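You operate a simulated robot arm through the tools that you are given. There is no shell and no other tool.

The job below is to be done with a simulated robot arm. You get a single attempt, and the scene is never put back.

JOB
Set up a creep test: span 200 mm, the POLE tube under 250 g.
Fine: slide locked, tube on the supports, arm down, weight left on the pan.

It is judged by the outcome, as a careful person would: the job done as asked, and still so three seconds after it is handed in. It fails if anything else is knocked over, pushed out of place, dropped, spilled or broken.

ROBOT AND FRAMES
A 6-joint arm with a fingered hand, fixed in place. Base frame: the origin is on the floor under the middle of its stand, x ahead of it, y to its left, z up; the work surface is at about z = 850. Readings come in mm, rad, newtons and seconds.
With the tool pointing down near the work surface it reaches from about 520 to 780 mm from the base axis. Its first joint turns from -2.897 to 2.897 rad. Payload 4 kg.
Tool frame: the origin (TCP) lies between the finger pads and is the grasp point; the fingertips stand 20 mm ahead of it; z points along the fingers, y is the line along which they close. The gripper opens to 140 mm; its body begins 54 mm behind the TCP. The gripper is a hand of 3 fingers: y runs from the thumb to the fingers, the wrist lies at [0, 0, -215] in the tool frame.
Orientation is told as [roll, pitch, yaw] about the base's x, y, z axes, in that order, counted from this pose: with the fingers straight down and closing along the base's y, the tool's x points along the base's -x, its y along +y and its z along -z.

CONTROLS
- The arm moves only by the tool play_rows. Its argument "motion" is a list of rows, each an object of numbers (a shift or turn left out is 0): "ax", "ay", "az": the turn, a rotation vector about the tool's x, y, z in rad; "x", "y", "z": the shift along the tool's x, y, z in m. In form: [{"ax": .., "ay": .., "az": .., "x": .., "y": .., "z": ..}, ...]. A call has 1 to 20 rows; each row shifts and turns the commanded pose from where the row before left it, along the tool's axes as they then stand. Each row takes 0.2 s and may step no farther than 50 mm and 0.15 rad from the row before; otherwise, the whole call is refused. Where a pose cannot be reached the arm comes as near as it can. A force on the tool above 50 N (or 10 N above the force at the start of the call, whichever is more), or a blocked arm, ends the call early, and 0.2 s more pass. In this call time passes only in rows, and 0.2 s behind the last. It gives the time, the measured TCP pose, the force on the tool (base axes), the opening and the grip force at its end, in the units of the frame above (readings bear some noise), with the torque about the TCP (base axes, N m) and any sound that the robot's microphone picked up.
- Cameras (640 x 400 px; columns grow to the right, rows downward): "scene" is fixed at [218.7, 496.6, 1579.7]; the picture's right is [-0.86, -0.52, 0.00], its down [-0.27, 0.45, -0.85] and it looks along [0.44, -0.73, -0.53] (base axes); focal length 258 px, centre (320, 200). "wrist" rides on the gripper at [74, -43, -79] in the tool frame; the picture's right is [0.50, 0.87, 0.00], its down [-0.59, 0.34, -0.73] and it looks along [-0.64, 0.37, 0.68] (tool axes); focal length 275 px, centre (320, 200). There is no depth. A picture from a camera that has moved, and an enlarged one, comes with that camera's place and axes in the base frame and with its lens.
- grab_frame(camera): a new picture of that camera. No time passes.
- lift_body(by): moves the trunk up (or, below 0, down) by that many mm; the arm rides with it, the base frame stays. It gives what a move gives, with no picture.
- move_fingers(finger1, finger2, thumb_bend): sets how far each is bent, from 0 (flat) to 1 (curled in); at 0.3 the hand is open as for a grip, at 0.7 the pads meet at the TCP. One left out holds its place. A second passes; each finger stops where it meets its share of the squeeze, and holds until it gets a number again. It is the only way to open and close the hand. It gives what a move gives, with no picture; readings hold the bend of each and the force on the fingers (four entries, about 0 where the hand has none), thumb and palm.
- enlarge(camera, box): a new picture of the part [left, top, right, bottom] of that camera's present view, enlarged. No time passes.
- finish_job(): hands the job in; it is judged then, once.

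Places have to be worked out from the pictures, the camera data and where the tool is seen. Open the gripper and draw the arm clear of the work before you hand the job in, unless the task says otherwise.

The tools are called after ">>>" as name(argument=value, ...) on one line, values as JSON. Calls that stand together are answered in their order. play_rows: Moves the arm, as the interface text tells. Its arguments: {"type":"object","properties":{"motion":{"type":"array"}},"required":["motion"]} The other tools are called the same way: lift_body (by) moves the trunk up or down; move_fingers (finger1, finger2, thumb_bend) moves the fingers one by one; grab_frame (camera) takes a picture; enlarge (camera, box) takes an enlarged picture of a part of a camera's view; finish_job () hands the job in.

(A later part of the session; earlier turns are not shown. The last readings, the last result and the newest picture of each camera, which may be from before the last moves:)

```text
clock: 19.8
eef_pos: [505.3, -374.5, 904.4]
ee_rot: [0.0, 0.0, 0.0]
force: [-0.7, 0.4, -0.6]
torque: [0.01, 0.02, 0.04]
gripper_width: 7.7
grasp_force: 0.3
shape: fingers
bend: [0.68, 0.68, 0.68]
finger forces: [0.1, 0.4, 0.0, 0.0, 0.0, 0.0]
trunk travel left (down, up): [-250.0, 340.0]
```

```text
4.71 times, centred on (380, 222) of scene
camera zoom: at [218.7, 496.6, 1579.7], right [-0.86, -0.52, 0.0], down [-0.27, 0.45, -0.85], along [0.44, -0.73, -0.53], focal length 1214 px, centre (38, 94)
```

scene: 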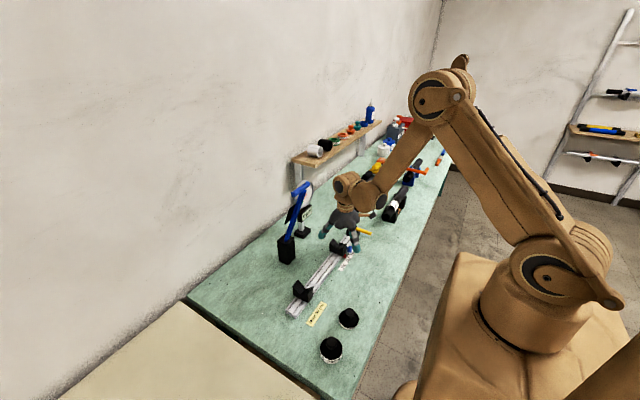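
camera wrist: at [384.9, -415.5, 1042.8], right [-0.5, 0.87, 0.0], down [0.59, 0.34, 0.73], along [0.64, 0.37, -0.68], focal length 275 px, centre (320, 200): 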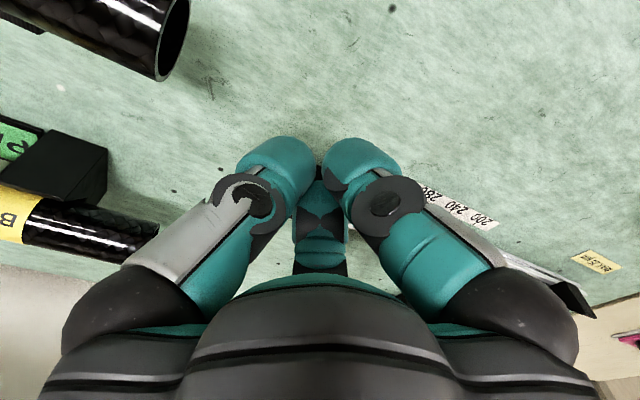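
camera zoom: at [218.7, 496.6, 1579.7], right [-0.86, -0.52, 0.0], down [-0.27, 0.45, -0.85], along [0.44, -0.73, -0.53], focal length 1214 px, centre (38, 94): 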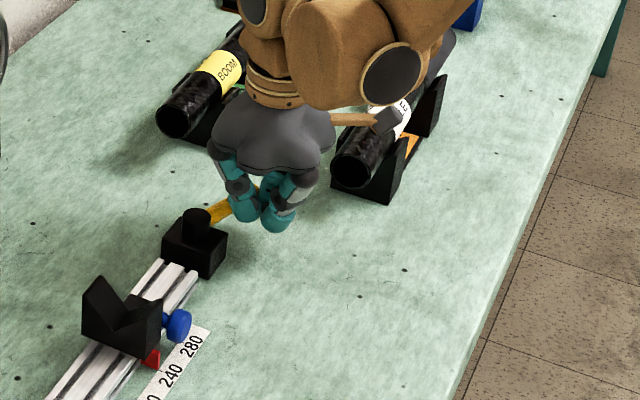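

The lever keeps swinging with light force. I'll continue in the +x direction until it reaches a stop.

>>> play_rows(motion=[{"x": -0.004, "y": -0.003}, {"x": -0.004, "y": -0.002}, {"x": -0.004, "y": -0.001}, {"x": -0.004}, {"x": -0.003}])

>>> enlarge(camera="scene", box=[330, 180, 430, 265])

>>> grab_frame(camera="wrist")

```text
clock: 21.0
eef_pos: [521.8, -380.4, 905.6]
ee_rot: [0.001, 0.0, -0.001]
force: [-17.5, 6.9, -0.3]
torque: [0.14, 0.22, 0.04]
gripper_width: 9.6
grasp_force: 10.2
shape: fingers
bend: [0.67, 0.73, 0.68]
finger forces: [0.0, 21.1, 0.1, 0.1, 0.0, 0.0]
trunk travel left (down, up): [-250.0, 340.0]
```

```text
4.71 times, centred on (380, 222) of scene
camera zoom: at [218.7, 496.6, 1579.7], right [-0.86, -0.52, 0.0], down [-0.27, 0.45, -0.85], along [0.44, -0.73, -0.53], focal length 1214 px, centre (38, 94)
```

zoom: 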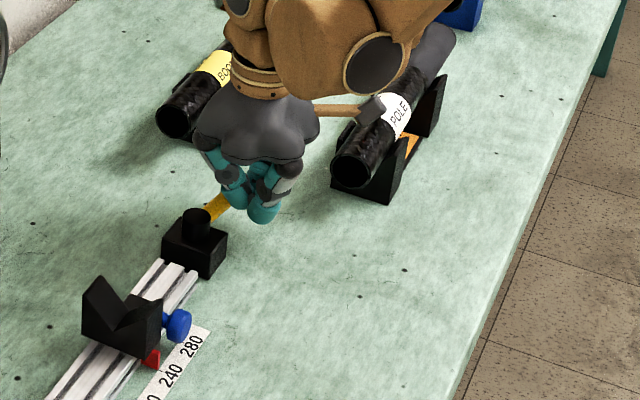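

```text
taken
camera wrist: at [447.1, -425.1, 984.7], right [-0.5, 0.87, 0.0], down [0.59, 0.34, 0.73], along [0.64, 0.37, -0.68], focal length 275 px, centre (320, 200)
```

wrist: 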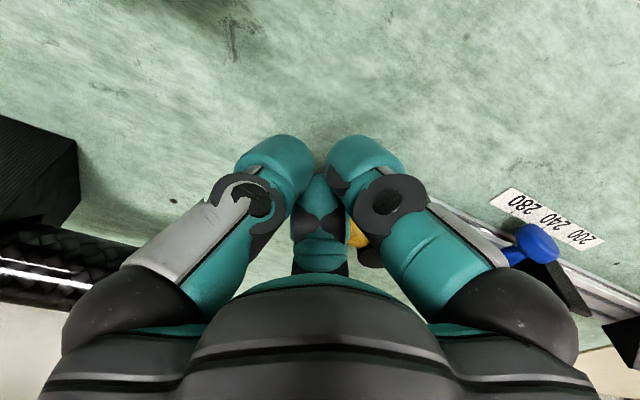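

Finger 2 reads 21 N, so the lever has reached its end stop. I'll back off, lift and look at where the lever ended.

>>> play_rows(motion=[{"x": 0.01}, {"x": 0.01, "y": 0.004}, {"z": -0.03}, {"z": -0.03}, {"x": 0.03, "y": 0.03}, {"x": 0.03, "y": 0.03}])

>>> enlarge(camera="scene", box=[330, 180, 430, 265])

>>> enlarge(camera="scene", box=[330, 210, 400, 270])

```text
clock: 22.4
eef_pos: [441.9, -317.5, 966.0]
ee_rot: [0.0, 0.001, 0.0]
force: [-0.3, -0.2, 0.1]
torque: [-0.01, -0.01, 0.0]
gripper_width: 8.2
grasp_force: 0.1
shape: fingers
bend: [0.68, 0.68, 0.68]
finger forces: [0.1, 0.1, 0.0, 0.1, 0.1, 0.0]
trunk travel left (down, up): [-250.0, 340.0]
```

```text
4.71 times, centred on (380, 222) of scene
camera zoom: at [218.7, 496.6, 1579.7], right [-0.86, -0.52, 0.0], down [-0.27, 0.45, -0.85], along [0.44, -0.73, -0.53], focal length 1214 px, centre (38, 94)
```

zoom: 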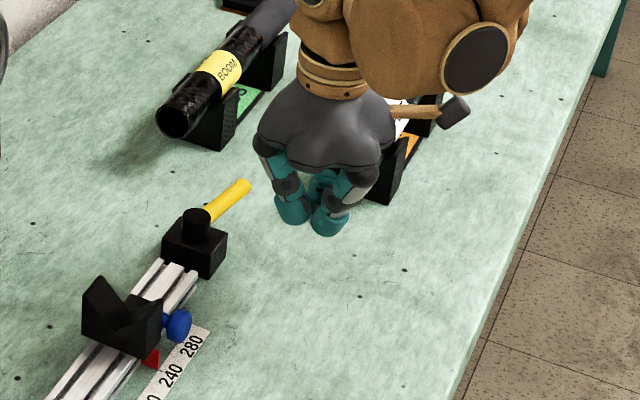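

```text
6.67 times, centred on (365, 240) of scene
camera zoom: at [218.7, 496.6, 1579.7], right [-0.86, -0.52, 0.0], down [-0.27, 0.45, -0.85], along [0.44, -0.73, -0.53], focal length 1720 px, centre (20, -67)
```

zoom: 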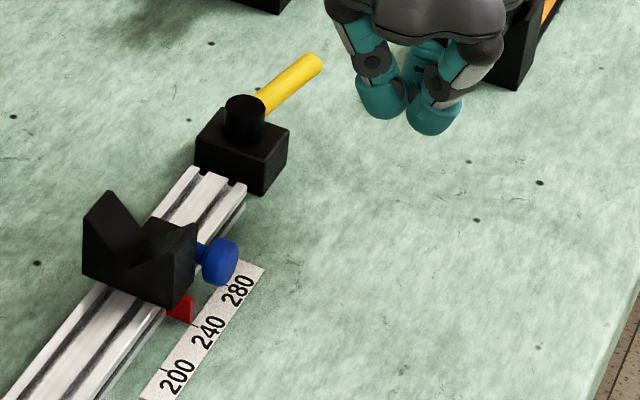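

The lever now lies along the rail pointing away. I'll open to 0.45 again and try pushing the slide with the thumb as before.

>>> move_fingers(finger1=0.45, finger2=0.45, thumb_bend=0.45)

>>> play_rows(motion=[{"x": -0.0217, "y": 0.0374}, {"x": -0.0217, "y": 0.0374}, {"x": -0.0217, "y": 0.0374}, {"x": -0.0217, "y": 0.0374}, {"z": 0.025}, {"z": 0.024}])

>>> play_rows(motion=[{"y": 0.007}, {"y": 0.005}, {"y": 0.004}, {"y": 0.004}, {"y": 0.004}, {"y": 0.004}])

>>> grab_frame(camera="wrist")

```text
clock: 23.4
eef_pos: [443.9, -317.9, 965.9]
ee_rot: [-0.002, 0.001, 0.0]
force: [0.3, 0.3, 0.2]
torque: [-0.01, 0.0, 0.02]
gripper_width: 79.2
grasp_force: 0.1
shape: fingers
bend: [0.45, 0.45, 0.45]
finger forces: [0.0, 0.1, 0.1, 0.0, 0.0, 0.1]
trunk travel left (down, up): [-250.0, 340.0]
```

```text
clock: 24.8
eef_pos: [530.1, -169.0, 916.3]
ee_rot: [0.001, 0.0, 0.002]
force: [0.7, -0.1, 0.2]
torque: [-0.02, -0.01, 0.02]
gripper_width: 78.9
grasp_force: 0.1
shape: fingers
bend: [0.45, 0.45, 0.45]
finger forces: [0.1, 0.0, 0.0, 0.0, 0.0, 0.0]
trunk travel left (down, up): [-250.0, 340.0]
```

```text
clock: 26.2
eef_pos: [529.5, -139.4, 915.8]
ee_rot: [0.0, 0.001, 0.001]
force: [0.2, 0.1, -0.4]
torque: [0.01, -0.03, 0.0]
gripper_width: 79.5
grasp_force: 1.0
shape: fingers
bend: [0.45, 0.45, 0.45]
finger forces: [0.0, 0.0, 0.1, 0.1, 0.6, 0.0]
trunk travel left (down, up): [-250.0, 340.0]
```

```text
taken
camera wrist: at [455.7, -183.8, 994.9], right [-0.5, 0.87, 0.0], down [0.59, 0.34, 0.73], along [0.64, 0.37, -0.68], focal length 275 px, centre (320, 200)
```

wrist: 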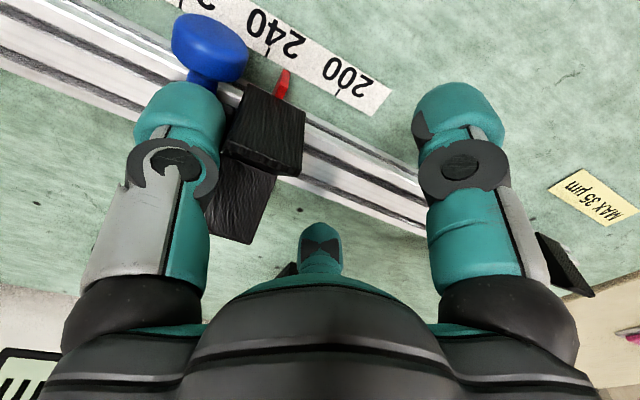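

The slide now moves freely (0.6 N), so the lever across the rail is the locked state. I'll push on to just short of 200 and check the pointer.

>>> play_rows(motion=[{"y": 0.006}, {"y": 0.006}, {"y": 0.006}, {"y": 0.004}, {"y": 0.003}, {"y": 0.001}])

>>> grab_frame(camera="wrist")

>>> enlarge(camera="wrist", box=[180, 20, 380, 160])

```text
clock: 27.6
eef_pos: [530.3, -113.9, 915.0]
ee_rot: [0.001, -0.001, 0.0]
force: [-0.3, -0.9, -0.4]
torque: [0.02, 0.04, 0.01]
gripper_width: 79.8
grasp_force: 0.4
shape: fingers
bend: [0.45, 0.45, 0.45]
finger forces: [0.0, 0.1, 0.0, 0.0, 0.7, 0.0]
trunk travel left (down, up): [-250.0, 340.0]
```

```text
taken
camera wrist: at [455.6, -158.1, 994.6], right [-0.5, 0.87, 0.0], down [0.59, 0.34, 0.73], along [0.64, 0.37, -0.68], focal length 275 px, centre (320, 200)
```

wrist: 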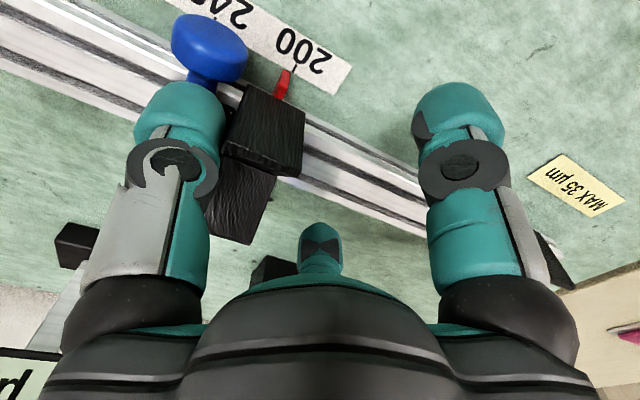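

```text
2.86 times, centred on (280, 90) of wrist
camera zoom: at [455.6, -158.1, 994.6], right [-0.5, 0.87, 0.0], down [0.59, 0.34, 0.73], along [0.64, 0.37, -0.68], focal length 786 px, centre (434, 514)
```

zoom: 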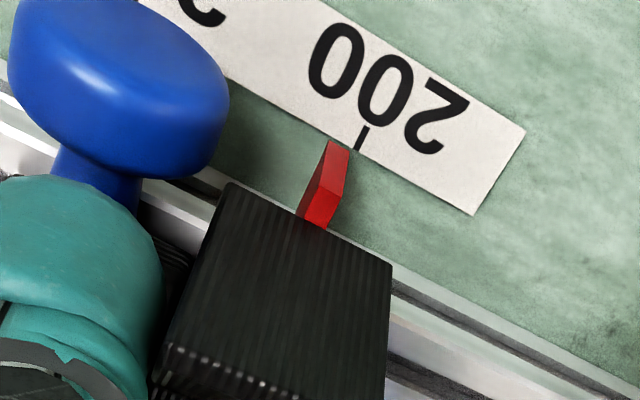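

The pointer's tip is at about y=-144.6 and the 200 tick at -140.3, so roughly 4 mm remain. I'll nudge 3.5 mm and re-measure.

>>> play_rows(motion=[{"y": 0.002}, {"y": 0.0015}])

>>> enlarge(camera="wrist", box=[230, 40, 350, 120])

```text
clock: 28.2
eef_pos: [529.2, -110.7, 915.8]
ee_rot: [0.0, 0.001, 0.0]
force: [-0.3, -1.0, -0.6]
torque: [-0.04, 0.04, 0.01]
gripper_width: 80.0
grasp_force: 0.5
shape: fingers
bend: [0.45, 0.45, 0.45]
finger forces: [0.0, 0.0, 0.1, 0.0, 1.2, 0.0]
trunk travel left (down, up): [-250.0, 340.0]
```

```text
5.00 times, centred on (290, 80) of wrist
camera zoom: at [455.7, -154.7, 994.7], right [-0.5, 0.87, 0.0], down [0.59, 0.34, 0.73], along [0.64, 0.37, -0.68], focal length 1376 px, centre (470, 800)
```

zoom: 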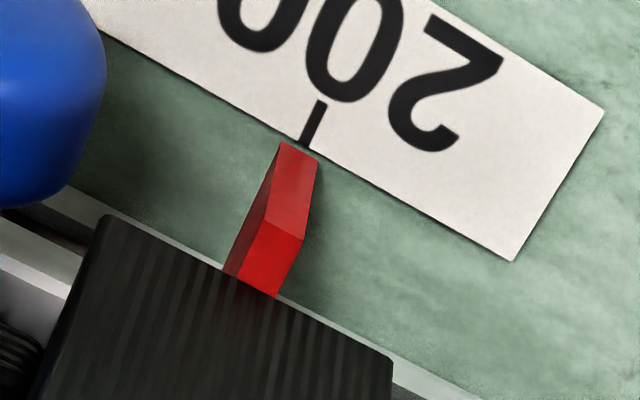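

The pointer is within about 0.7 mm of the 200 tick. I'll nudge 0.6 mm more and re-measure.

>>> play_rows(motion=[{"y": 0.0006}])

>>> enlarge(camera="wrist", box=[230, 40, 350, 120])

```text
clock: 28.6
eef_pos: [530.0, -110.1, 916.0]
ee_rot: [0.001, -0.001, 0.001]
force: [-0.3, -2.5, 0.4]
torque: [-0.02, -0.01, -0.02]
gripper_width: 80.5
grasp_force: 1.2
shape: fingers
bend: [0.45, 0.45, 0.45]
finger forces: [0.0, 0.0, 0.1, 0.0, 1.9, 0.0]
trunk travel left (down, up): [-250.0, 340.0]
```

```text
5.00 times, centred on (290, 80) of wrist
camera zoom: at [455.6, -154.0, 994.7], right [-0.5, 0.87, 0.0], down [0.59, 0.34, 0.73], along [0.64, 0.37, -0.68], focal length 1376 px, centre (470, 800)
```

zoom: 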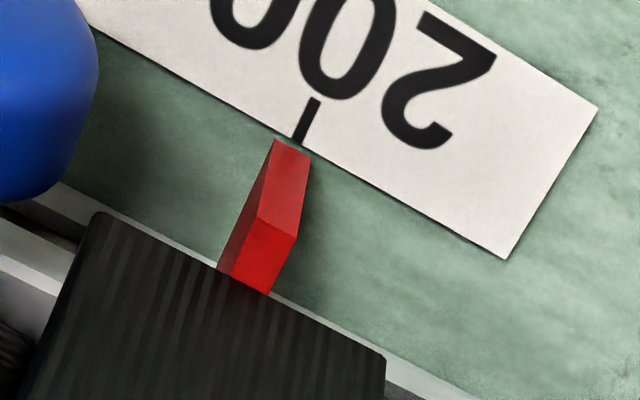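

The pointer sits on the 200 tick within about half a millimetre. I'll back the thumb off, lift away, and close the fist to swing the lever back across the rail to lock.

>>> play_rows(motion=[{"y": -0.006}, {"y": -0.008}, {"z": -0.035}, {"z": -0.035}])

>>> move_fingers(finger1=0.68, finger2=0.68, thumb_bend=0.68)

>>> enlarge(camera="scene", box=[310, 215, 380, 275])

>>> grab_frame(camera="wrist")

```text
clock: 29.6
eef_pos: [528.9, -123.2, 986.9]
ee_rot: [0.001, 0.0, 0.002]
force: [-0.3, 0.6, -0.4]
torque: [0.01, 0.01, -0.01]
gripper_width: 79.6
grasp_force: 0.1
shape: fingers
bend: [0.45, 0.45, 0.45]
finger forces: [0.0, 0.0, 0.0, 0.0, 0.1, 0.0]
trunk travel left (down, up): [-250.0, 340.0]
```

```text
clock: 30.6
eef_pos: [529.6, -124.4, 987.5]
ee_rot: [-0.001, 0.0, 0.0]
force: [0.1, -0.7, -0.6]
torque: [0.01, -0.01, 0.0]
gripper_width: 7.9
grasp_force: 0.0
shape: fingers
bend: [0.68, 0.68, 0.68]
finger forces: [0.1, 0.1, 0.1, 0.0, 0.0, 0.1]
trunk travel left (down, up): [-250.0, 340.0]
```

```text
6.67 times, centred on (345, 245) of scene
camera zoom: at [218.7, 496.6, 1579.7], right [-0.86, -0.52, 0.0], down [-0.27, 0.45, -0.85], along [0.44, -0.73, -0.53], focal length 1720 px, centre (153, -100)
```

zoom: 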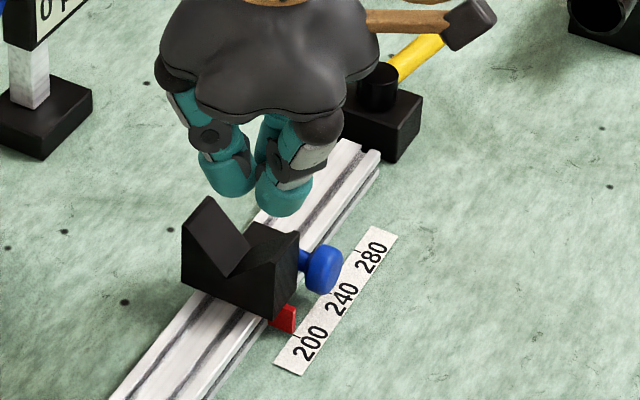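

```text
taken
camera wrist: at [455.0, -167.8, 1065.6], right [-0.5, 0.87, 0.0], down [0.59, 0.34, 0.73], along [0.64, 0.37, -0.68], focal length 275 px, centre (320, 200)
```

wrist: 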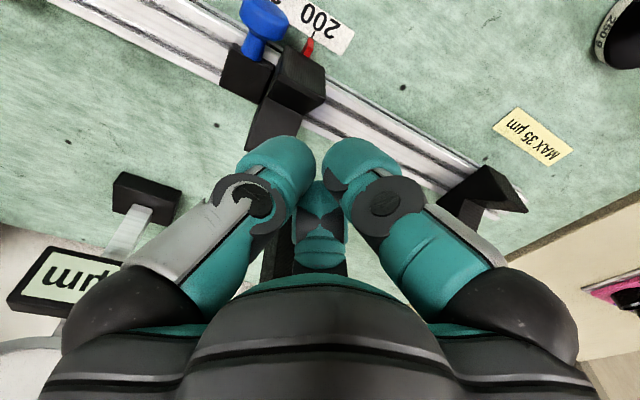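

The pointer reads 200 and stayed put. I'll travel along the rail at x≈530 (clear of the dial gauge), then round to the lever's +x side and lower the fist beside it.

>>> play_rows(motion=[{"y": -0.045}, {"y": -0.045}, {"y": -0.045}, {"y": -0.045}, {"y": -0.045}, {"x": -0.032, "y": -0.018}, {"x": -0.032, "y": -0.018}])

>>> grab_frame(camera="wrist")

>>> enlarge(camera="scene", box=[320, 170, 420, 255])

```text
clock: 32.2
eef_pos: [595.6, -385.1, 986.3]
ee_rot: [-0.002, 0.0, 0.002]
force: [-0.1, 0.4, -0.3]
torque: [-0.01, 0.0, -0.01]
gripper_width: 7.8
grasp_force: 0.0
shape: fingers
bend: [0.68, 0.68, 0.68]
finger forces: [0.0, 0.0, 0.0, 0.0, 0.0, 0.0]
trunk travel left (down, up): [-250.0, 340.0]
```

```text
taken
camera wrist: at [520.8, -430.0, 1064.1], right [-0.5, 0.87, 0.0], down [0.59, 0.34, 0.73], along [0.64, 0.37, -0.68], focal length 275 px, centre (320, 200)
```

wrist: 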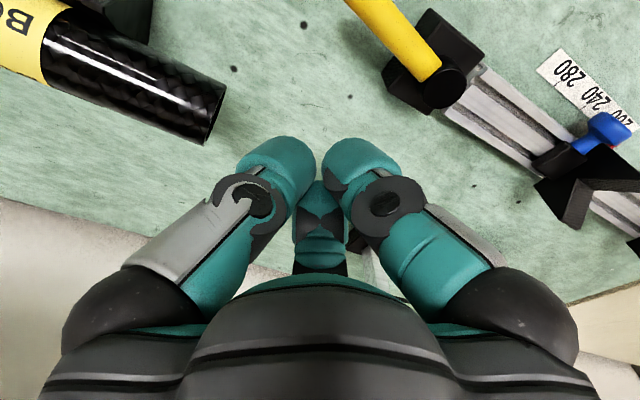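

```text
4.71 times, centred on (370, 212) of scene
camera zoom: at [218.7, 496.6, 1579.7], right [-0.86, -0.52, 0.0], down [-0.27, 0.45, -0.85], along [0.44, -0.73, -0.53], focal length 1214 px, centre (85, 141)
```

zoom: 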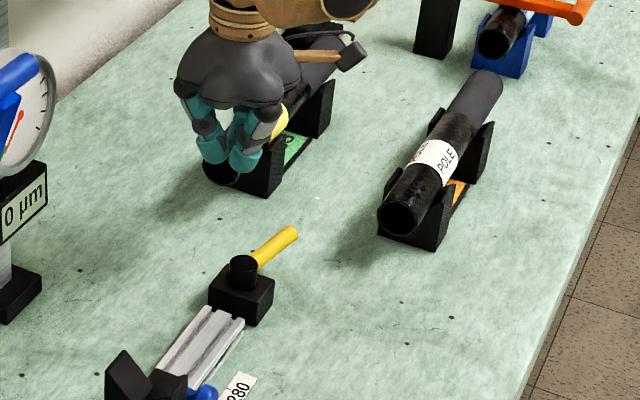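

The BOOM tube's end is at about (624,-441), so I'll stay further from it: shift to y≈-370, then lower beside the lever.

>>> play_rows(motion=[{"x": 0.004, "y": 0.015}, {"z": 0.04}, {"z": 0.04}])

>>> enlarge(camera="scene", box=[320, 170, 420, 255])

```text
clock: 33.0
eef_pos: [589.3, -370.2, 905.7]
ee_rot: [-0.001, 0.001, 0.001]
force: [-0.2, -0.6, 0.4]
torque: [0.03, 0.02, 0.01]
gripper_width: 7.8
grasp_force: 0.0
shape: fingers
bend: [0.68, 0.68, 0.68]
finger forces: [0.1, 0.0, 0.0, 0.0, 0.0, 0.1]
trunk travel left (down, up): [-250.0, 340.0]
```

```text
4.71 times, centred on (370, 212) of scene
camera zoom: at [218.7, 496.6, 1579.7], right [-0.86, -0.52, 0.0], down [-0.27, 0.45, -0.85], along [0.44, -0.73, -0.53], focal length 1214 px, centre (85, 141)
```

zoom: 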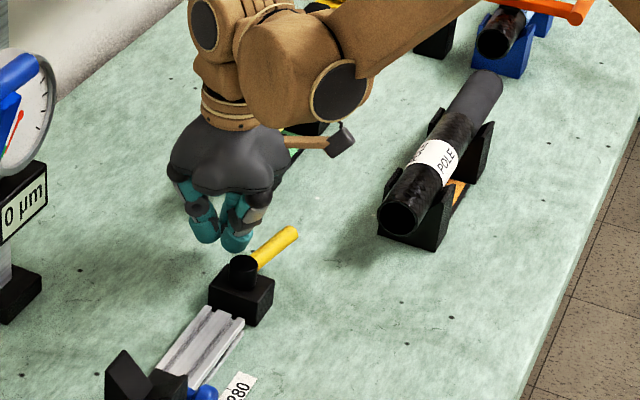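

The fist is beside the lever with no contact. I'll swing the lever back along its arc toward -x.

>>> play_rows(motion=[{"x": 0.009, "y": -0.003}, {"x": 0.009, "y": -0.004}, {"x": 0.009, "y": -0.004}, {"x": 0.009, "y": -0.003}, {"x": 0.01}, {"x": 0.011, "y": 0.001}, {"x": 0.011, "y": 0.002}])

>>> enlarge(camera="scene", box=[320, 170, 420, 255])

```text
clock: 34.6
eef_pos: [522.6, -381.1, 905.8]
ee_rot: [0.002, -0.001, -0.001]
force: [0.0, -1.7, 0.6]
torque: [0.0, -0.02, -0.03]
gripper_width: 7.0
grasp_force: 0.1
shape: fingers
bend: [0.68, 0.68, 0.68]
finger forces: [0.3, 0.0, 0.1, 0.1, 0.0, 0.0]
trunk travel left (down, up): [-250.0, 340.0]
```

```text
4.71 times, centred on (370, 212) of scene
camera zoom: at [218.7, 496.6, 1579.7], right [-0.86, -0.52, 0.0], down [-0.27, 0.45, -0.85], along [0.44, -0.73, -0.53], focal length 1214 px, centre (85, 141)
```

zoom: 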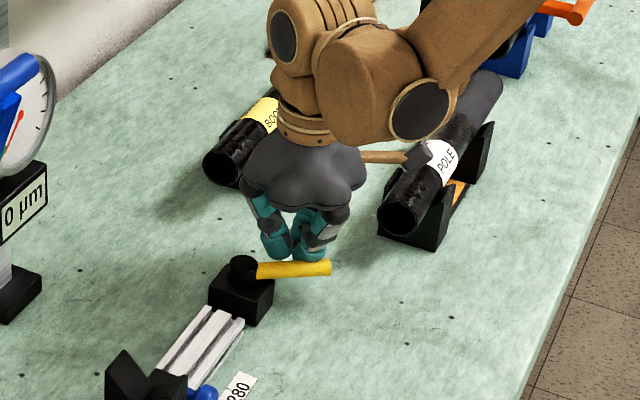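

The lever is following easily. I'll continue the arc to the across-the-rail position and press until the stop.

>>> play_rows(motion=[{"x": 0.01, "y": 0.006}, {"x": 0.009, "y": 0.007}, {"x": 0.008, "y": 0.007}, {"x": 0.003, "y": 0.005}, {"y": 0.004}])

>>> enlarge(camera="scene", box=[320, 170, 420, 255])

```text
clock: 35.8
eef_pos: [492.6, -351.7, 906.7]
ee_rot: [-0.001, 0.001, 0.0]
force: [-0.1, -0.7, -0.1]
torque: [-0.01, -0.01, -0.03]
gripper_width: 7.5
grasp_force: 0.6
shape: fingers
bend: [0.68, 0.68, 0.68]
finger forces: [0.2, 0.1, 0.0, 0.1, 0.0, 0.1]
trunk travel left (down, up): [-250.0, 340.0]
```

```text
4.71 times, centred on (370, 212) of scene
camera zoom: at [218.7, 496.6, 1579.7], right [-0.86, -0.52, 0.0], down [-0.27, 0.45, -0.85], along [0.44, -0.73, -0.53], focal length 1214 px, centre (85, 141)
```

zoom: 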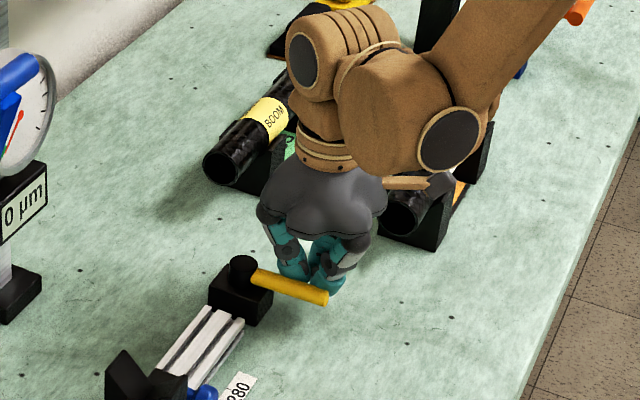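

The lever is nearly at its original across-rail angle. I'll press a few more millimetres to seat it at the stop.

>>> play_rows(motion=[{"y": 0.002}, {"y": 0.002}, {"y": 0.002}, {"y": 0.002}])

>>> enlarge(camera="scene", box=[320, 170, 420, 255])

```text
clock: 36.8
eef_pos: [490.1, -345.9, 905.9]
ee_rot: [0.001, -0.001, -0.001]
force: [-0.8, -19.3, 2.3]
torque: [-0.12, 0.0, 0.02]
gripper_width: 6.1
grasp_force: 10.5
shape: fingers
bend: [0.69, 0.69, 0.68]
finger forces: [10.1, 11.0, 0.1, 0.0, 0.0, 0.0]
trunk travel left (down, up): [-250.0, 340.0]
```

```text
4.71 times, centred on (370, 212) of scene
camera zoom: at [218.7, 496.6, 1579.7], right [-0.86, -0.52, 0.0], down [-0.27, 0.45, -0.85], along [0.44, -0.73, -0.53], focal length 1214 px, centre (85, 141)
```

zoom: 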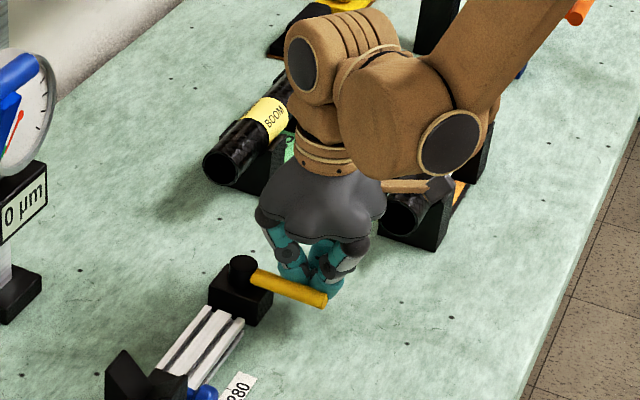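

The lever met its stop firmly (19 N), back in its original locked position. I'll back off, lift, and rotate the hand -90° about vertical on the way to a viewing pose over the POLE tube.

>>> play_rows(motion=[{"y": -0.006}, {"y": -0.006}, {"z": -0.045}, {"z": -0.045}, {"z": -0.045, "y": -0.01}])

>>> play_rows(motion=[{"az": 0.1428}, {"az": 0.1428}, {"az": 0.1428}, {"az": 0.1428}, {"az": 0.1428}, {"az": 0.1428}, {"az": 0.1428}, {"az": 0.1428}, {"az": 0.1428}, {"az": 0.1428}, {"az": 0.1428}])

>>> enlarge(camera="scene", box=[300, 200, 400, 270])

>>> grab_frame(camera="wrist")

```text
clock: 38.0
eef_pos: [492.0, -365.2, 1042.8]
ee_rot: [-0.001, -0.002, 0.001]
force: [-0.2, -0.7, 0.3]
torque: [0.03, -0.04, -0.02]
gripper_width: 7.2
grasp_force: 0.0
shape: fingers
bend: [0.68, 0.68, 0.68]
finger forces: [0.0, 0.1, 0.0, 0.1, 0.0, 0.0]
trunk travel left (down, up): [-250.0, 340.0]
```

```text
clock: 40.4
eef_pos: [492.1, -365.8, 1040.7]
ee_rot: [-0.001, -0.001, -1.573]
force: [1.2, -0.5, 0.1]
torque: [0.01, -0.04, 0.0]
gripper_width: 7.4
grasp_force: 0.0
shape: fingers
bend: [0.68, 0.68, 0.68]
finger forces: [0.0, 0.0, 0.1, 0.0, 0.0, 0.0]
trunk travel left (down, up): [-250.0, 340.0]
```

```text
5.71 times, centred on (350, 235) of scene
camera zoom: at [218.7, 496.6, 1579.7], right [-0.86, -0.52, 0.0], down [-0.27, 0.45, -0.85], along [0.44, -0.73, -0.53], focal length 1474 px, centre (149, 0)
```

zoom: 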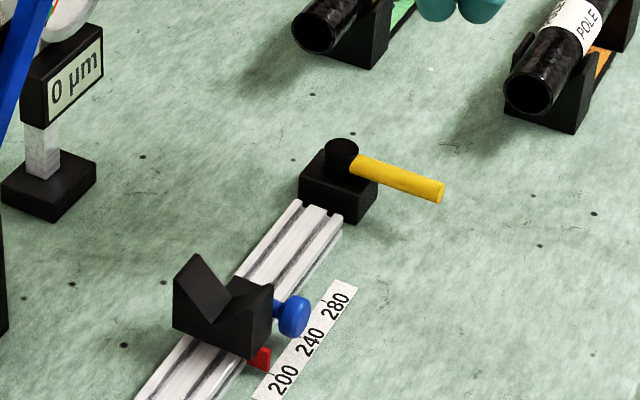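

```text
taken
camera wrist: at [449.1, -292.9, 1119.9], right [0.87, 0.5, 0.0], down [0.34, -0.59, 0.73], along [0.37, -0.64, -0.68], focal length 275 px, centre (320, 200)
```

wrist: 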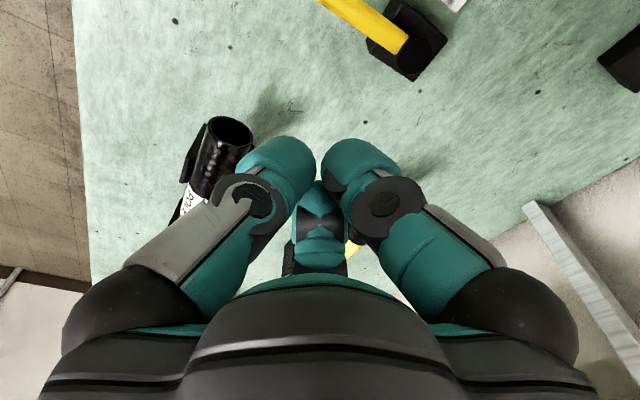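

Slide reads 200 with the lever back across. Now I'll open the hand and shift so the wrist camera looks along the POLE tube and its cradle.

>>> move_fingers(finger1=0.3, finger2=0.3, thumb_bend=0.3)

>>> play_rows(motion=[{"x": -0.027, "y": -0.028}, {"x": -0.027, "y": -0.028}, {"x": -0.027, "y": -0.028}, {"x": -0.027, "y": -0.028}])

>>> grab_frame(camera="wrist")

>>> enlarge(camera="wrist", box=[220, 50, 460, 260])

>>> enlarge(camera="scene", box=[370, 160, 450, 230])

```text
clock: 41.4
eef_pos: [493.6, -364.9, 1040.7]
ee_rot: [0.0, -0.001, -1.568]
force: [0.2, -0.2, 0.1]
torque: [0.02, 0.01, -0.02]
gripper_width: 124.0
grasp_force: 0.0
shape: fingers
bend: [0.3, 0.3, 0.3]
finger forces: [0.0, 0.0, 0.0, 0.0, 0.0, 0.1]
trunk travel left (down, up): [-250.0, 340.0]
```

```text
clock: 42.4
eef_pos: [380.3, -475.1, 1040.1]
ee_rot: [0.0, -0.001, -1.569]
force: [0.2, 0.2, 0.1]
torque: [0.02, -0.05, -0.01]
gripper_width: 124.4
grasp_force: 0.0
shape: fingers
bend: [0.3, 0.3, 0.3]
finger forces: [0.1, 0.1, 0.0, 0.0, 0.0, 0.1]
trunk travel left (down, up): [-250.0, 340.0]
```

```text
taken
camera wrist: at [335.9, -402.5, 1119.3], right [0.87, 0.5, 0.0], down [0.34, -0.59, 0.73], along [0.37, -0.64, -0.68], focal length 275 px, centre (320, 200)
```

wrist: 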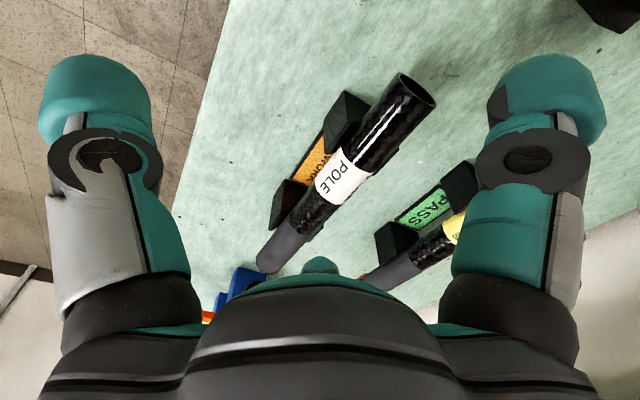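

```text
1.90 times, centred on (340, 155) of wrist
camera zoom: at [335.9, -402.5, 1119.3], right [0.87, 0.5, 0.0], down [0.34, -0.59, 0.73], along [0.37, -0.64, -0.68], focal length 524 px, centre (282, 286)
```

zoom: 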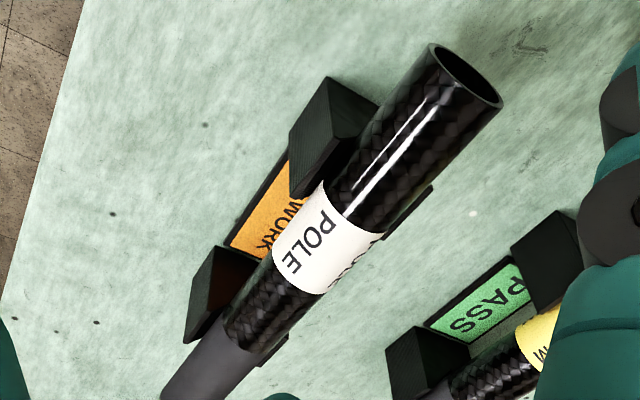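

```text
5.71 times, centred on (410, 195) of scene
camera zoom: at [218.7, 496.6, 1579.7], right [-0.86, -0.52, 0.0], down [-0.27, 0.45, -0.85], along [0.44, -0.73, -0.53], focal length 1474 px, centre (-194, 229)
```

zoom: 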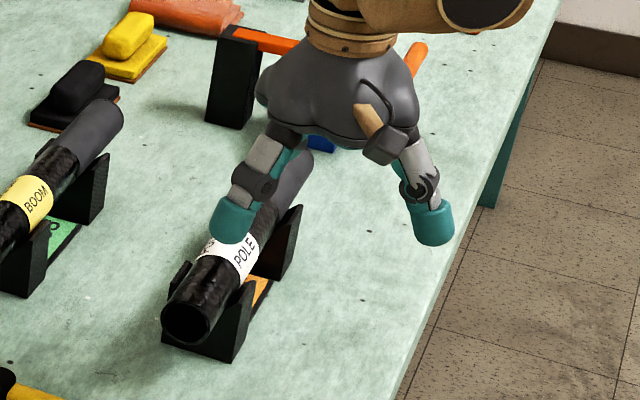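

The POLE tube's near end is at (446,-448,920), diameter about 36 mm, far end near y≈-738, and its cradle has two V supports. I need the gap between supports precisely, so I'll zoom in more.

>>> enlarge(camera="wrist", box=[250, 60, 450, 190])

>>> enlarge(camera="wrist", box=[240, 140, 380, 280])

>>> enlarge(camera="scene", box=[385, 170, 430, 230])

```text
3.08 times, centred on (350, 125) of wrist
camera zoom: at [335.9, -402.5, 1119.3], right [0.87, 0.5, 0.0], down [0.34, -0.59, 0.73], along [0.37, -0.64, -0.68], focal length 847 px, centre (228, 431)
```

zoom: 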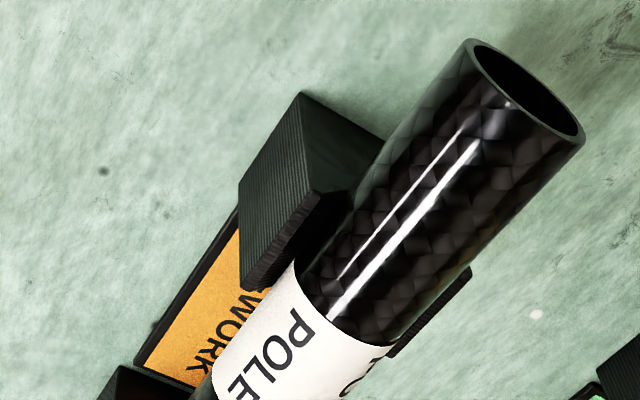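

```text
2.86 times, centred on (310, 210) of wrist
camera zoom: at [335.9, -402.5, 1119.3], right [0.87, 0.5, 0.0], down [0.34, -0.59, 0.73], along [0.37, -0.64, -0.68], focal length 786 px, centre (349, 171)
```

zoom: 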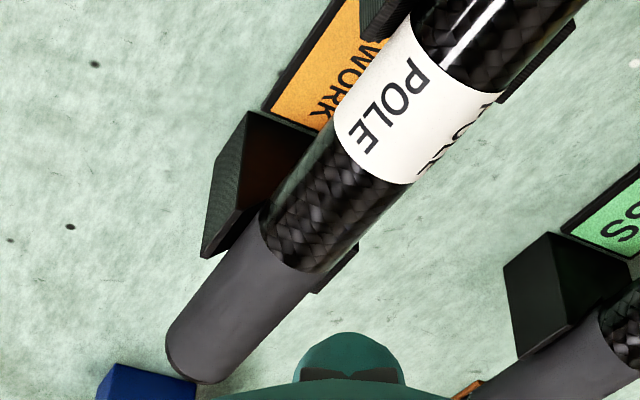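

```text
6.67 times, centred on (408, 200) of scene
camera zoom: at [218.7, 496.6, 1579.7], right [-0.86, -0.52, 0.0], down [-0.27, 0.45, -0.85], along [0.44, -0.73, -0.53], focal length 1720 px, centre (-263, 200)
```

zoom: 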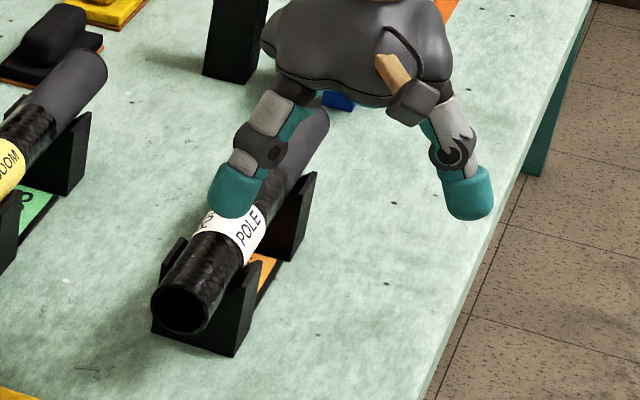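

The supports occupy y≈-537…-501 and -668…-632, with ridges at the tube's axis height, so a vertical tripod grasp would hit the prongs. I'll lean the hand 0.7 rad so the thumb goes low into the gap between supports while the two fingers pass above the prongs; first I tilt here in free air.

>>> play_rows(motion=[{"ax": -0.14}, {"ax": -0.14}, {"ax": -0.14}, {"ax": -0.14}, {"ax": -0.14}])

>>> move_fingers(finger1=0.37, finger2=0.37, thumb_bend=0.42)

>>> grab_frame(camera="scene")

>>> grab_frame(camera="wrist")

```text
clock: 43.6
eef_pos: [379.6, -474.0, 1040.3]
ee_rot: [0.701, 0.001, -1.569]
force: [-0.2, 0.5, 0.1]
torque: [0.01, -0.01, -0.02]
gripper_width: 123.9
grasp_force: 0.0
shape: fingers
bend: [0.3, 0.3, 0.3]
finger forces: [0.0, 0.1, 0.0, 0.0, 0.0, 0.1]
trunk travel left (down, up): [-250.0, 340.0]
```

```text
clock: 44.6
eef_pos: [379.7, -473.8, 1040.7]
ee_rot: [0.702, 0.001, -1.568]
force: [-0.3, -0.1, 0.5]
torque: [-0.03, 0.03, -0.06]
gripper_width: 96.4
grasp_force: 0.1
shape: fingers
bend: [0.37, 0.37, 0.42]
finger forces: [0.0, 0.1, 0.0, 0.0, 0.0, 0.0]
trunk travel left (down, up): [-250.0, 340.0]
```

```text
taken
```

scene: 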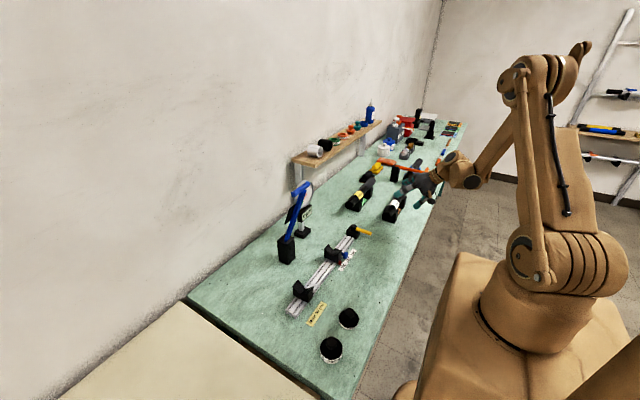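

```text
taken
camera wrist: at [296.1, -401.1, 1073.3], right [0.66, 0.5, 0.56], down [-0.21, -0.59, 0.78], along [0.72, -0.64, -0.28], focal length 275 px, centre (320, 200)
```

wrist: 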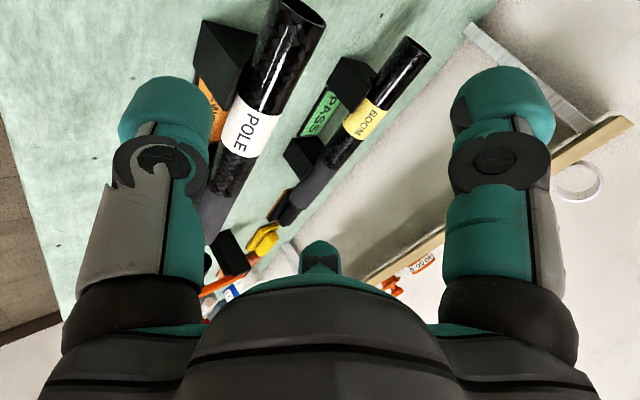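

The tilt is as planned. I'll move to the approach start, back along the tool axis from the tube at y=-585, and check the alignment.

>>> play_rows(motion=[{"x": -0.037, "y": -0.0063, "z": 0.0066}, {"x": -0.037, "y": -0.0063, "z": 0.0066}, {"x": -0.037, "y": -0.0063, "z": 0.0066}])

>>> enlarge(camera="scene", box=[360, 140, 480, 230])

>>> grab_frame(camera="wrist")

```text
clock: 45.4
eef_pos: [378.0, -586.1, 1013.9]
ee_rot: [0.701, 0.001, -1.57]
force: [0.0, 0.6, -0.4]
torque: [0.03, 0.0, 0.04]
gripper_width: 96.6
grasp_force: 0.0
shape: fingers
bend: [0.37, 0.37, 0.42]
finger forces: [0.1, 0.1, 0.0, 0.1, 0.0, 0.0]
trunk travel left (down, up): [-250.0, 340.0]
```

```text
4.44 times, centred on (420, 185) of scene
camera zoom: at [218.7, 496.6, 1579.7], right [-0.86, -0.52, 0.0], down [-0.27, 0.45, -0.85], along [0.44, -0.73, -0.53], focal length 1146 px, centre (-124, 267)
```

zoom: 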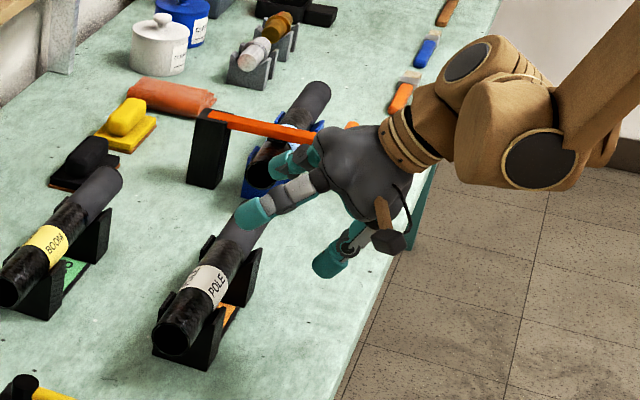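

```text
taken
camera wrist: at [295.3, -513.2, 1046.0], right [0.66, 0.5, 0.56], down [-0.21, -0.59, 0.78], along [0.72, -0.64, -0.28], focal length 275 px, centre (320, 200)
```

wrist: 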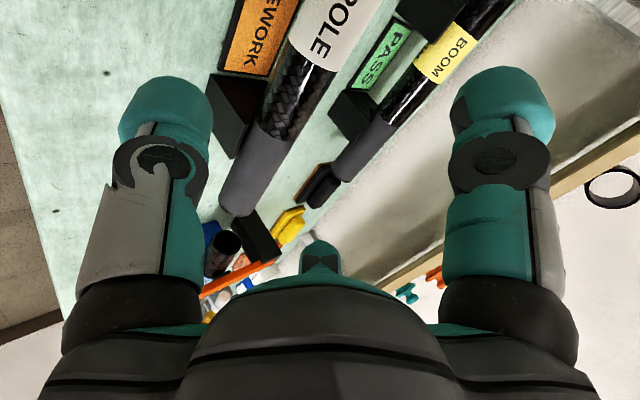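

Alignment looks right: thumb low and aligned with the gap, fingers above. I'll advance 60 mm along the tool axis and check.

>>> play_rows(motion=[{"z": 0.02}, {"z": 0.02}, {"z": 0.02}])

>>> enlarge(camera="scene", box=[370, 150, 450, 220])

>>> grab_frame(camera="wrist")

```text
clock: 46.2
eef_pos: [418.3, -585.6, 967.8]
ee_rot: [0.699, -0.002, -1.572]
force: [-0.3, 0.9, -0.3]
torque: [-0.04, 0.02, 0.02]
gripper_width: 96.6
grasp_force: 0.1
shape: fingers
bend: [0.37, 0.37, 0.42]
finger forces: [0.1, 0.0, 0.1, 0.1, 0.0, 0.0]
trunk travel left (down, up): [-250.0, 340.0]
```

```text
5.71 times, centred on (410, 185) of scene
camera zoom: at [218.7, 496.6, 1579.7], right [-0.86, -0.52, 0.0], down [-0.27, 0.45, -0.85], along [0.44, -0.73, -0.53], focal length 1474 px, centre (-194, 286)
```

zoom: 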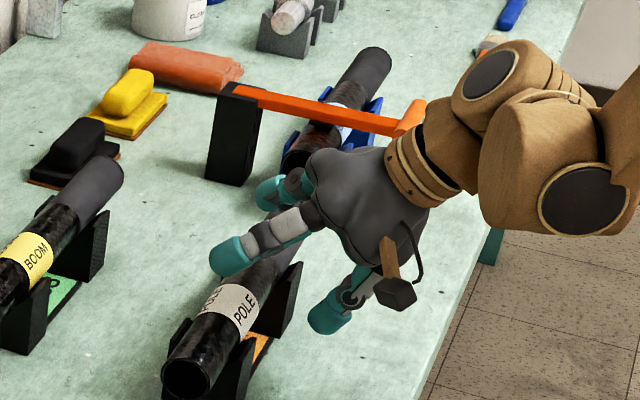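

```text
taken
camera wrist: at [333.9, -512.6, 1000.4], right [0.66, 0.5, 0.56], down [-0.21, -0.59, 0.78], along [0.72, -0.64, -0.28], focal length 275 px, centre (320, 200)
```

wrist: 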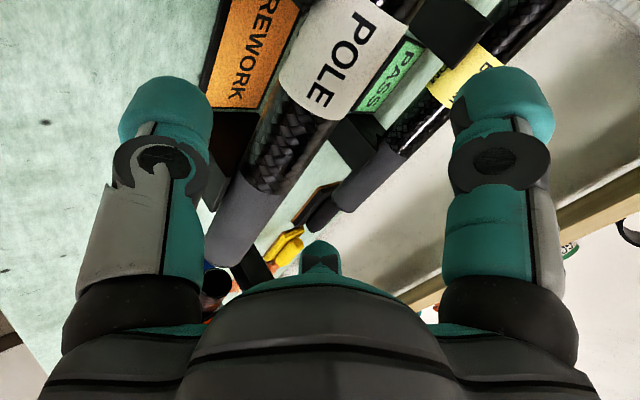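

The tube is entering between the thumb and fingers. I'll advance the last 48 mm in small steps while watching for contact.

>>> play_rows(motion=[{"z": 0.012}, {"z": 0.012}, {"z": 0.012}])

>>> grab_frame(camera="wrist")

>>> enlarge(camera="scene", box=[370, 160, 430, 225])

```text
clock: 47.0
eef_pos: [440.7, -585.7, 939.5]
ee_rot: [0.7, 0.001, -1.569]
force: [-0.7, 0.0, -0.3]
torque: [-0.02, 0.01, 0.02]
gripper_width: 96.5
grasp_force: 0.1
shape: fingers
bend: [0.37, 0.37, 0.42]
finger forces: [0.0, 0.0, 0.1, 0.1, 0.1, 0.0]
trunk travel left (down, up): [-250.0, 340.0]
```

```text
taken
camera wrist: at [356.8, -512.5, 972.6], right [0.66, 0.5, 0.56], down [-0.21, -0.59, 0.78], along [0.72, -0.64, -0.28], focal length 275 px, centre (320, 200)
```

wrist: 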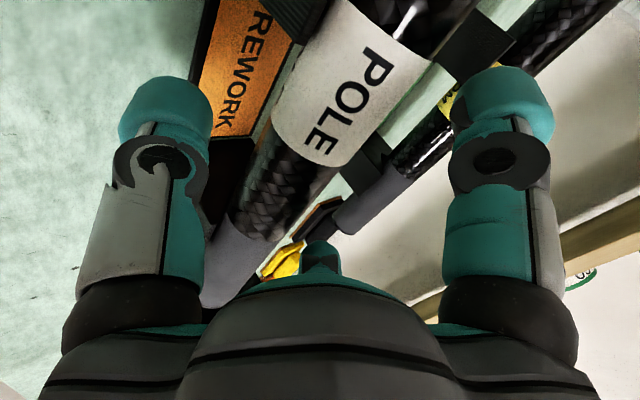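

```text
6.15 times, centred on (400, 192) of scene
camera zoom: at [218.7, 496.6, 1579.7], right [-0.86, -0.52, 0.0], down [-0.27, 0.45, -0.85], along [0.44, -0.73, -0.53], focal length 1587 px, centre (-172, 246)
```

zoom: 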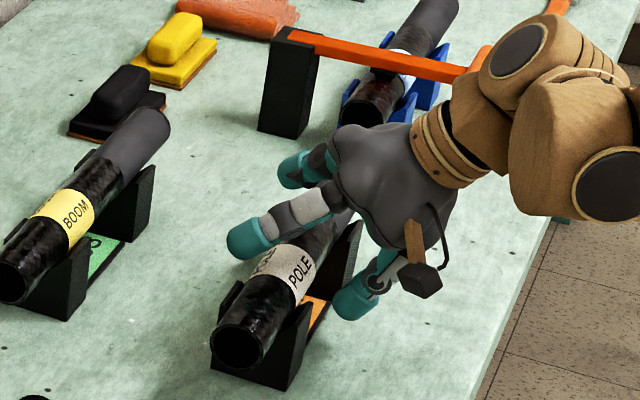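

No contact yet, and the thumb is in the gap. I'll advance the final 13 mm.

>>> play_rows(motion=[{"z": 0.007}, {"z": 0.006}])

>>> grab_frame(camera="wrist")

>>> enlarge(camera="scene", box=[370, 160, 430, 225])

```text
clock: 47.6
eef_pos: [448.4, -585.7, 929.8]
ee_rot: [0.701, 0.0, -1.57]
force: [0.3, 0.5, 0.5]
torque: [0.03, 0.02, 0.03]
gripper_width: 96.6
grasp_force: 0.0
shape: fingers
bend: [0.37, 0.37, 0.42]
finger forces: [0.1, 0.1, 0.0, 0.1, 0.0, 0.0]
trunk travel left (down, up): [-250.0, 340.0]
```

```text
taken
camera wrist: at [365.3, -512.0, 962.8], right [0.66, 0.5, 0.56], down [-0.21, -0.59, 0.78], along [0.72, -0.64, -0.28], focal length 275 px, centre (320, 200)
```

wrist: 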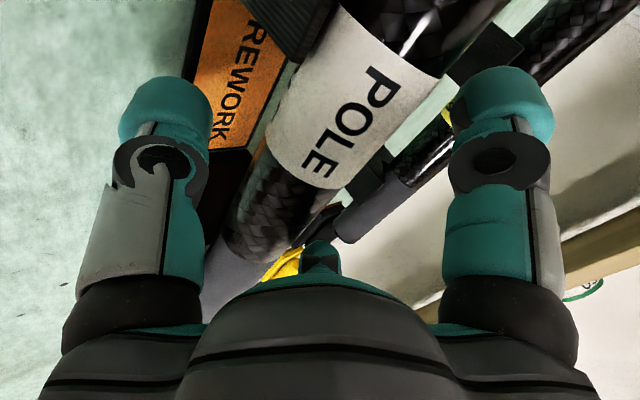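

```text
6.15 times, centred on (400, 192) of scene
camera zoom: at [218.7, 496.6, 1579.7], right [-0.86, -0.52, 0.0], down [-0.27, 0.45, -0.85], along [0.44, -0.73, -0.53], focal length 1587 px, centre (-172, 246)
```

zoom: 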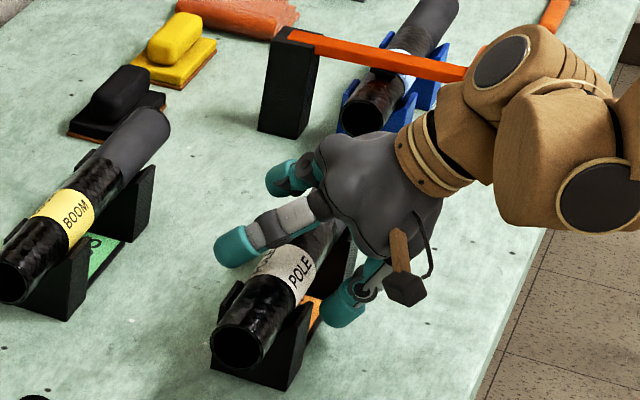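

Everything is aligned without contact. I'll close: the fingers should meet the tube first (pressing it down into the V), then the thumb from below.

>>> move_fingers(finger1=0.55, finger2=0.55, thumb_bend=0.68)

>>> grab_frame(camera="wrist")

>>> enlarge(camera="scene", box=[370, 160, 430, 225])

```text
clock: 48.6
eef_pos: [449.0, -585.5, 929.2]
ee_rot: [0.701, -0.001, -1.569]
force: [-0.1, 0.3, 0.7]
torque: [0.04, 0.02, -0.01]
gripper_width: 52.3
grasp_force: 22.6
shape: fingers
bend: [0.52, 0.52, 0.58]
finger forces: [11.4, 10.5, 0.1, 0.1, 22.8, 0.0]
trunk travel left (down, up): [-250.0, 340.0]
```

```text
taken
camera wrist: at [365.1, -512.1, 962.9], right [0.66, 0.5, 0.56], down [-0.21, -0.59, 0.78], along [0.72, -0.64, -0.28], focal length 275 px, centre (320, 200)
```

wrist: 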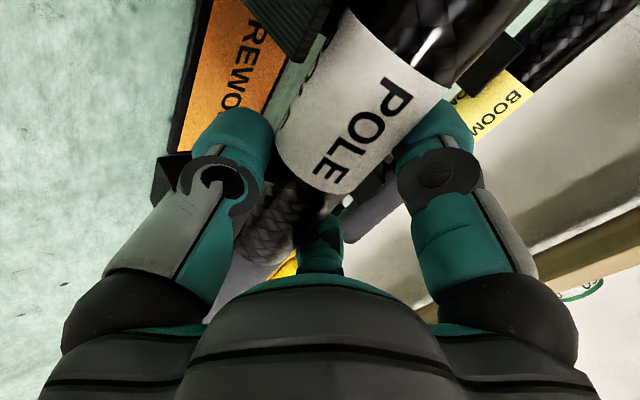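

```text
6.15 times, centred on (400, 192) of scene
camera zoom: at [218.7, 496.6, 1579.7], right [-0.86, -0.52, 0.0], down [-0.27, 0.45, -0.85], along [0.44, -0.73, -0.53], focal length 1587 px, centre (-172, 246)
```

zoom: 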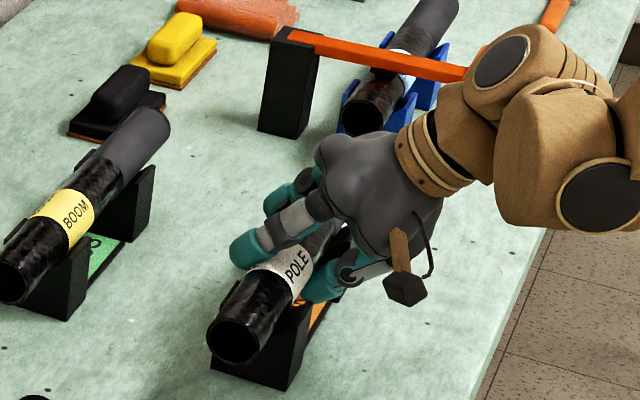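

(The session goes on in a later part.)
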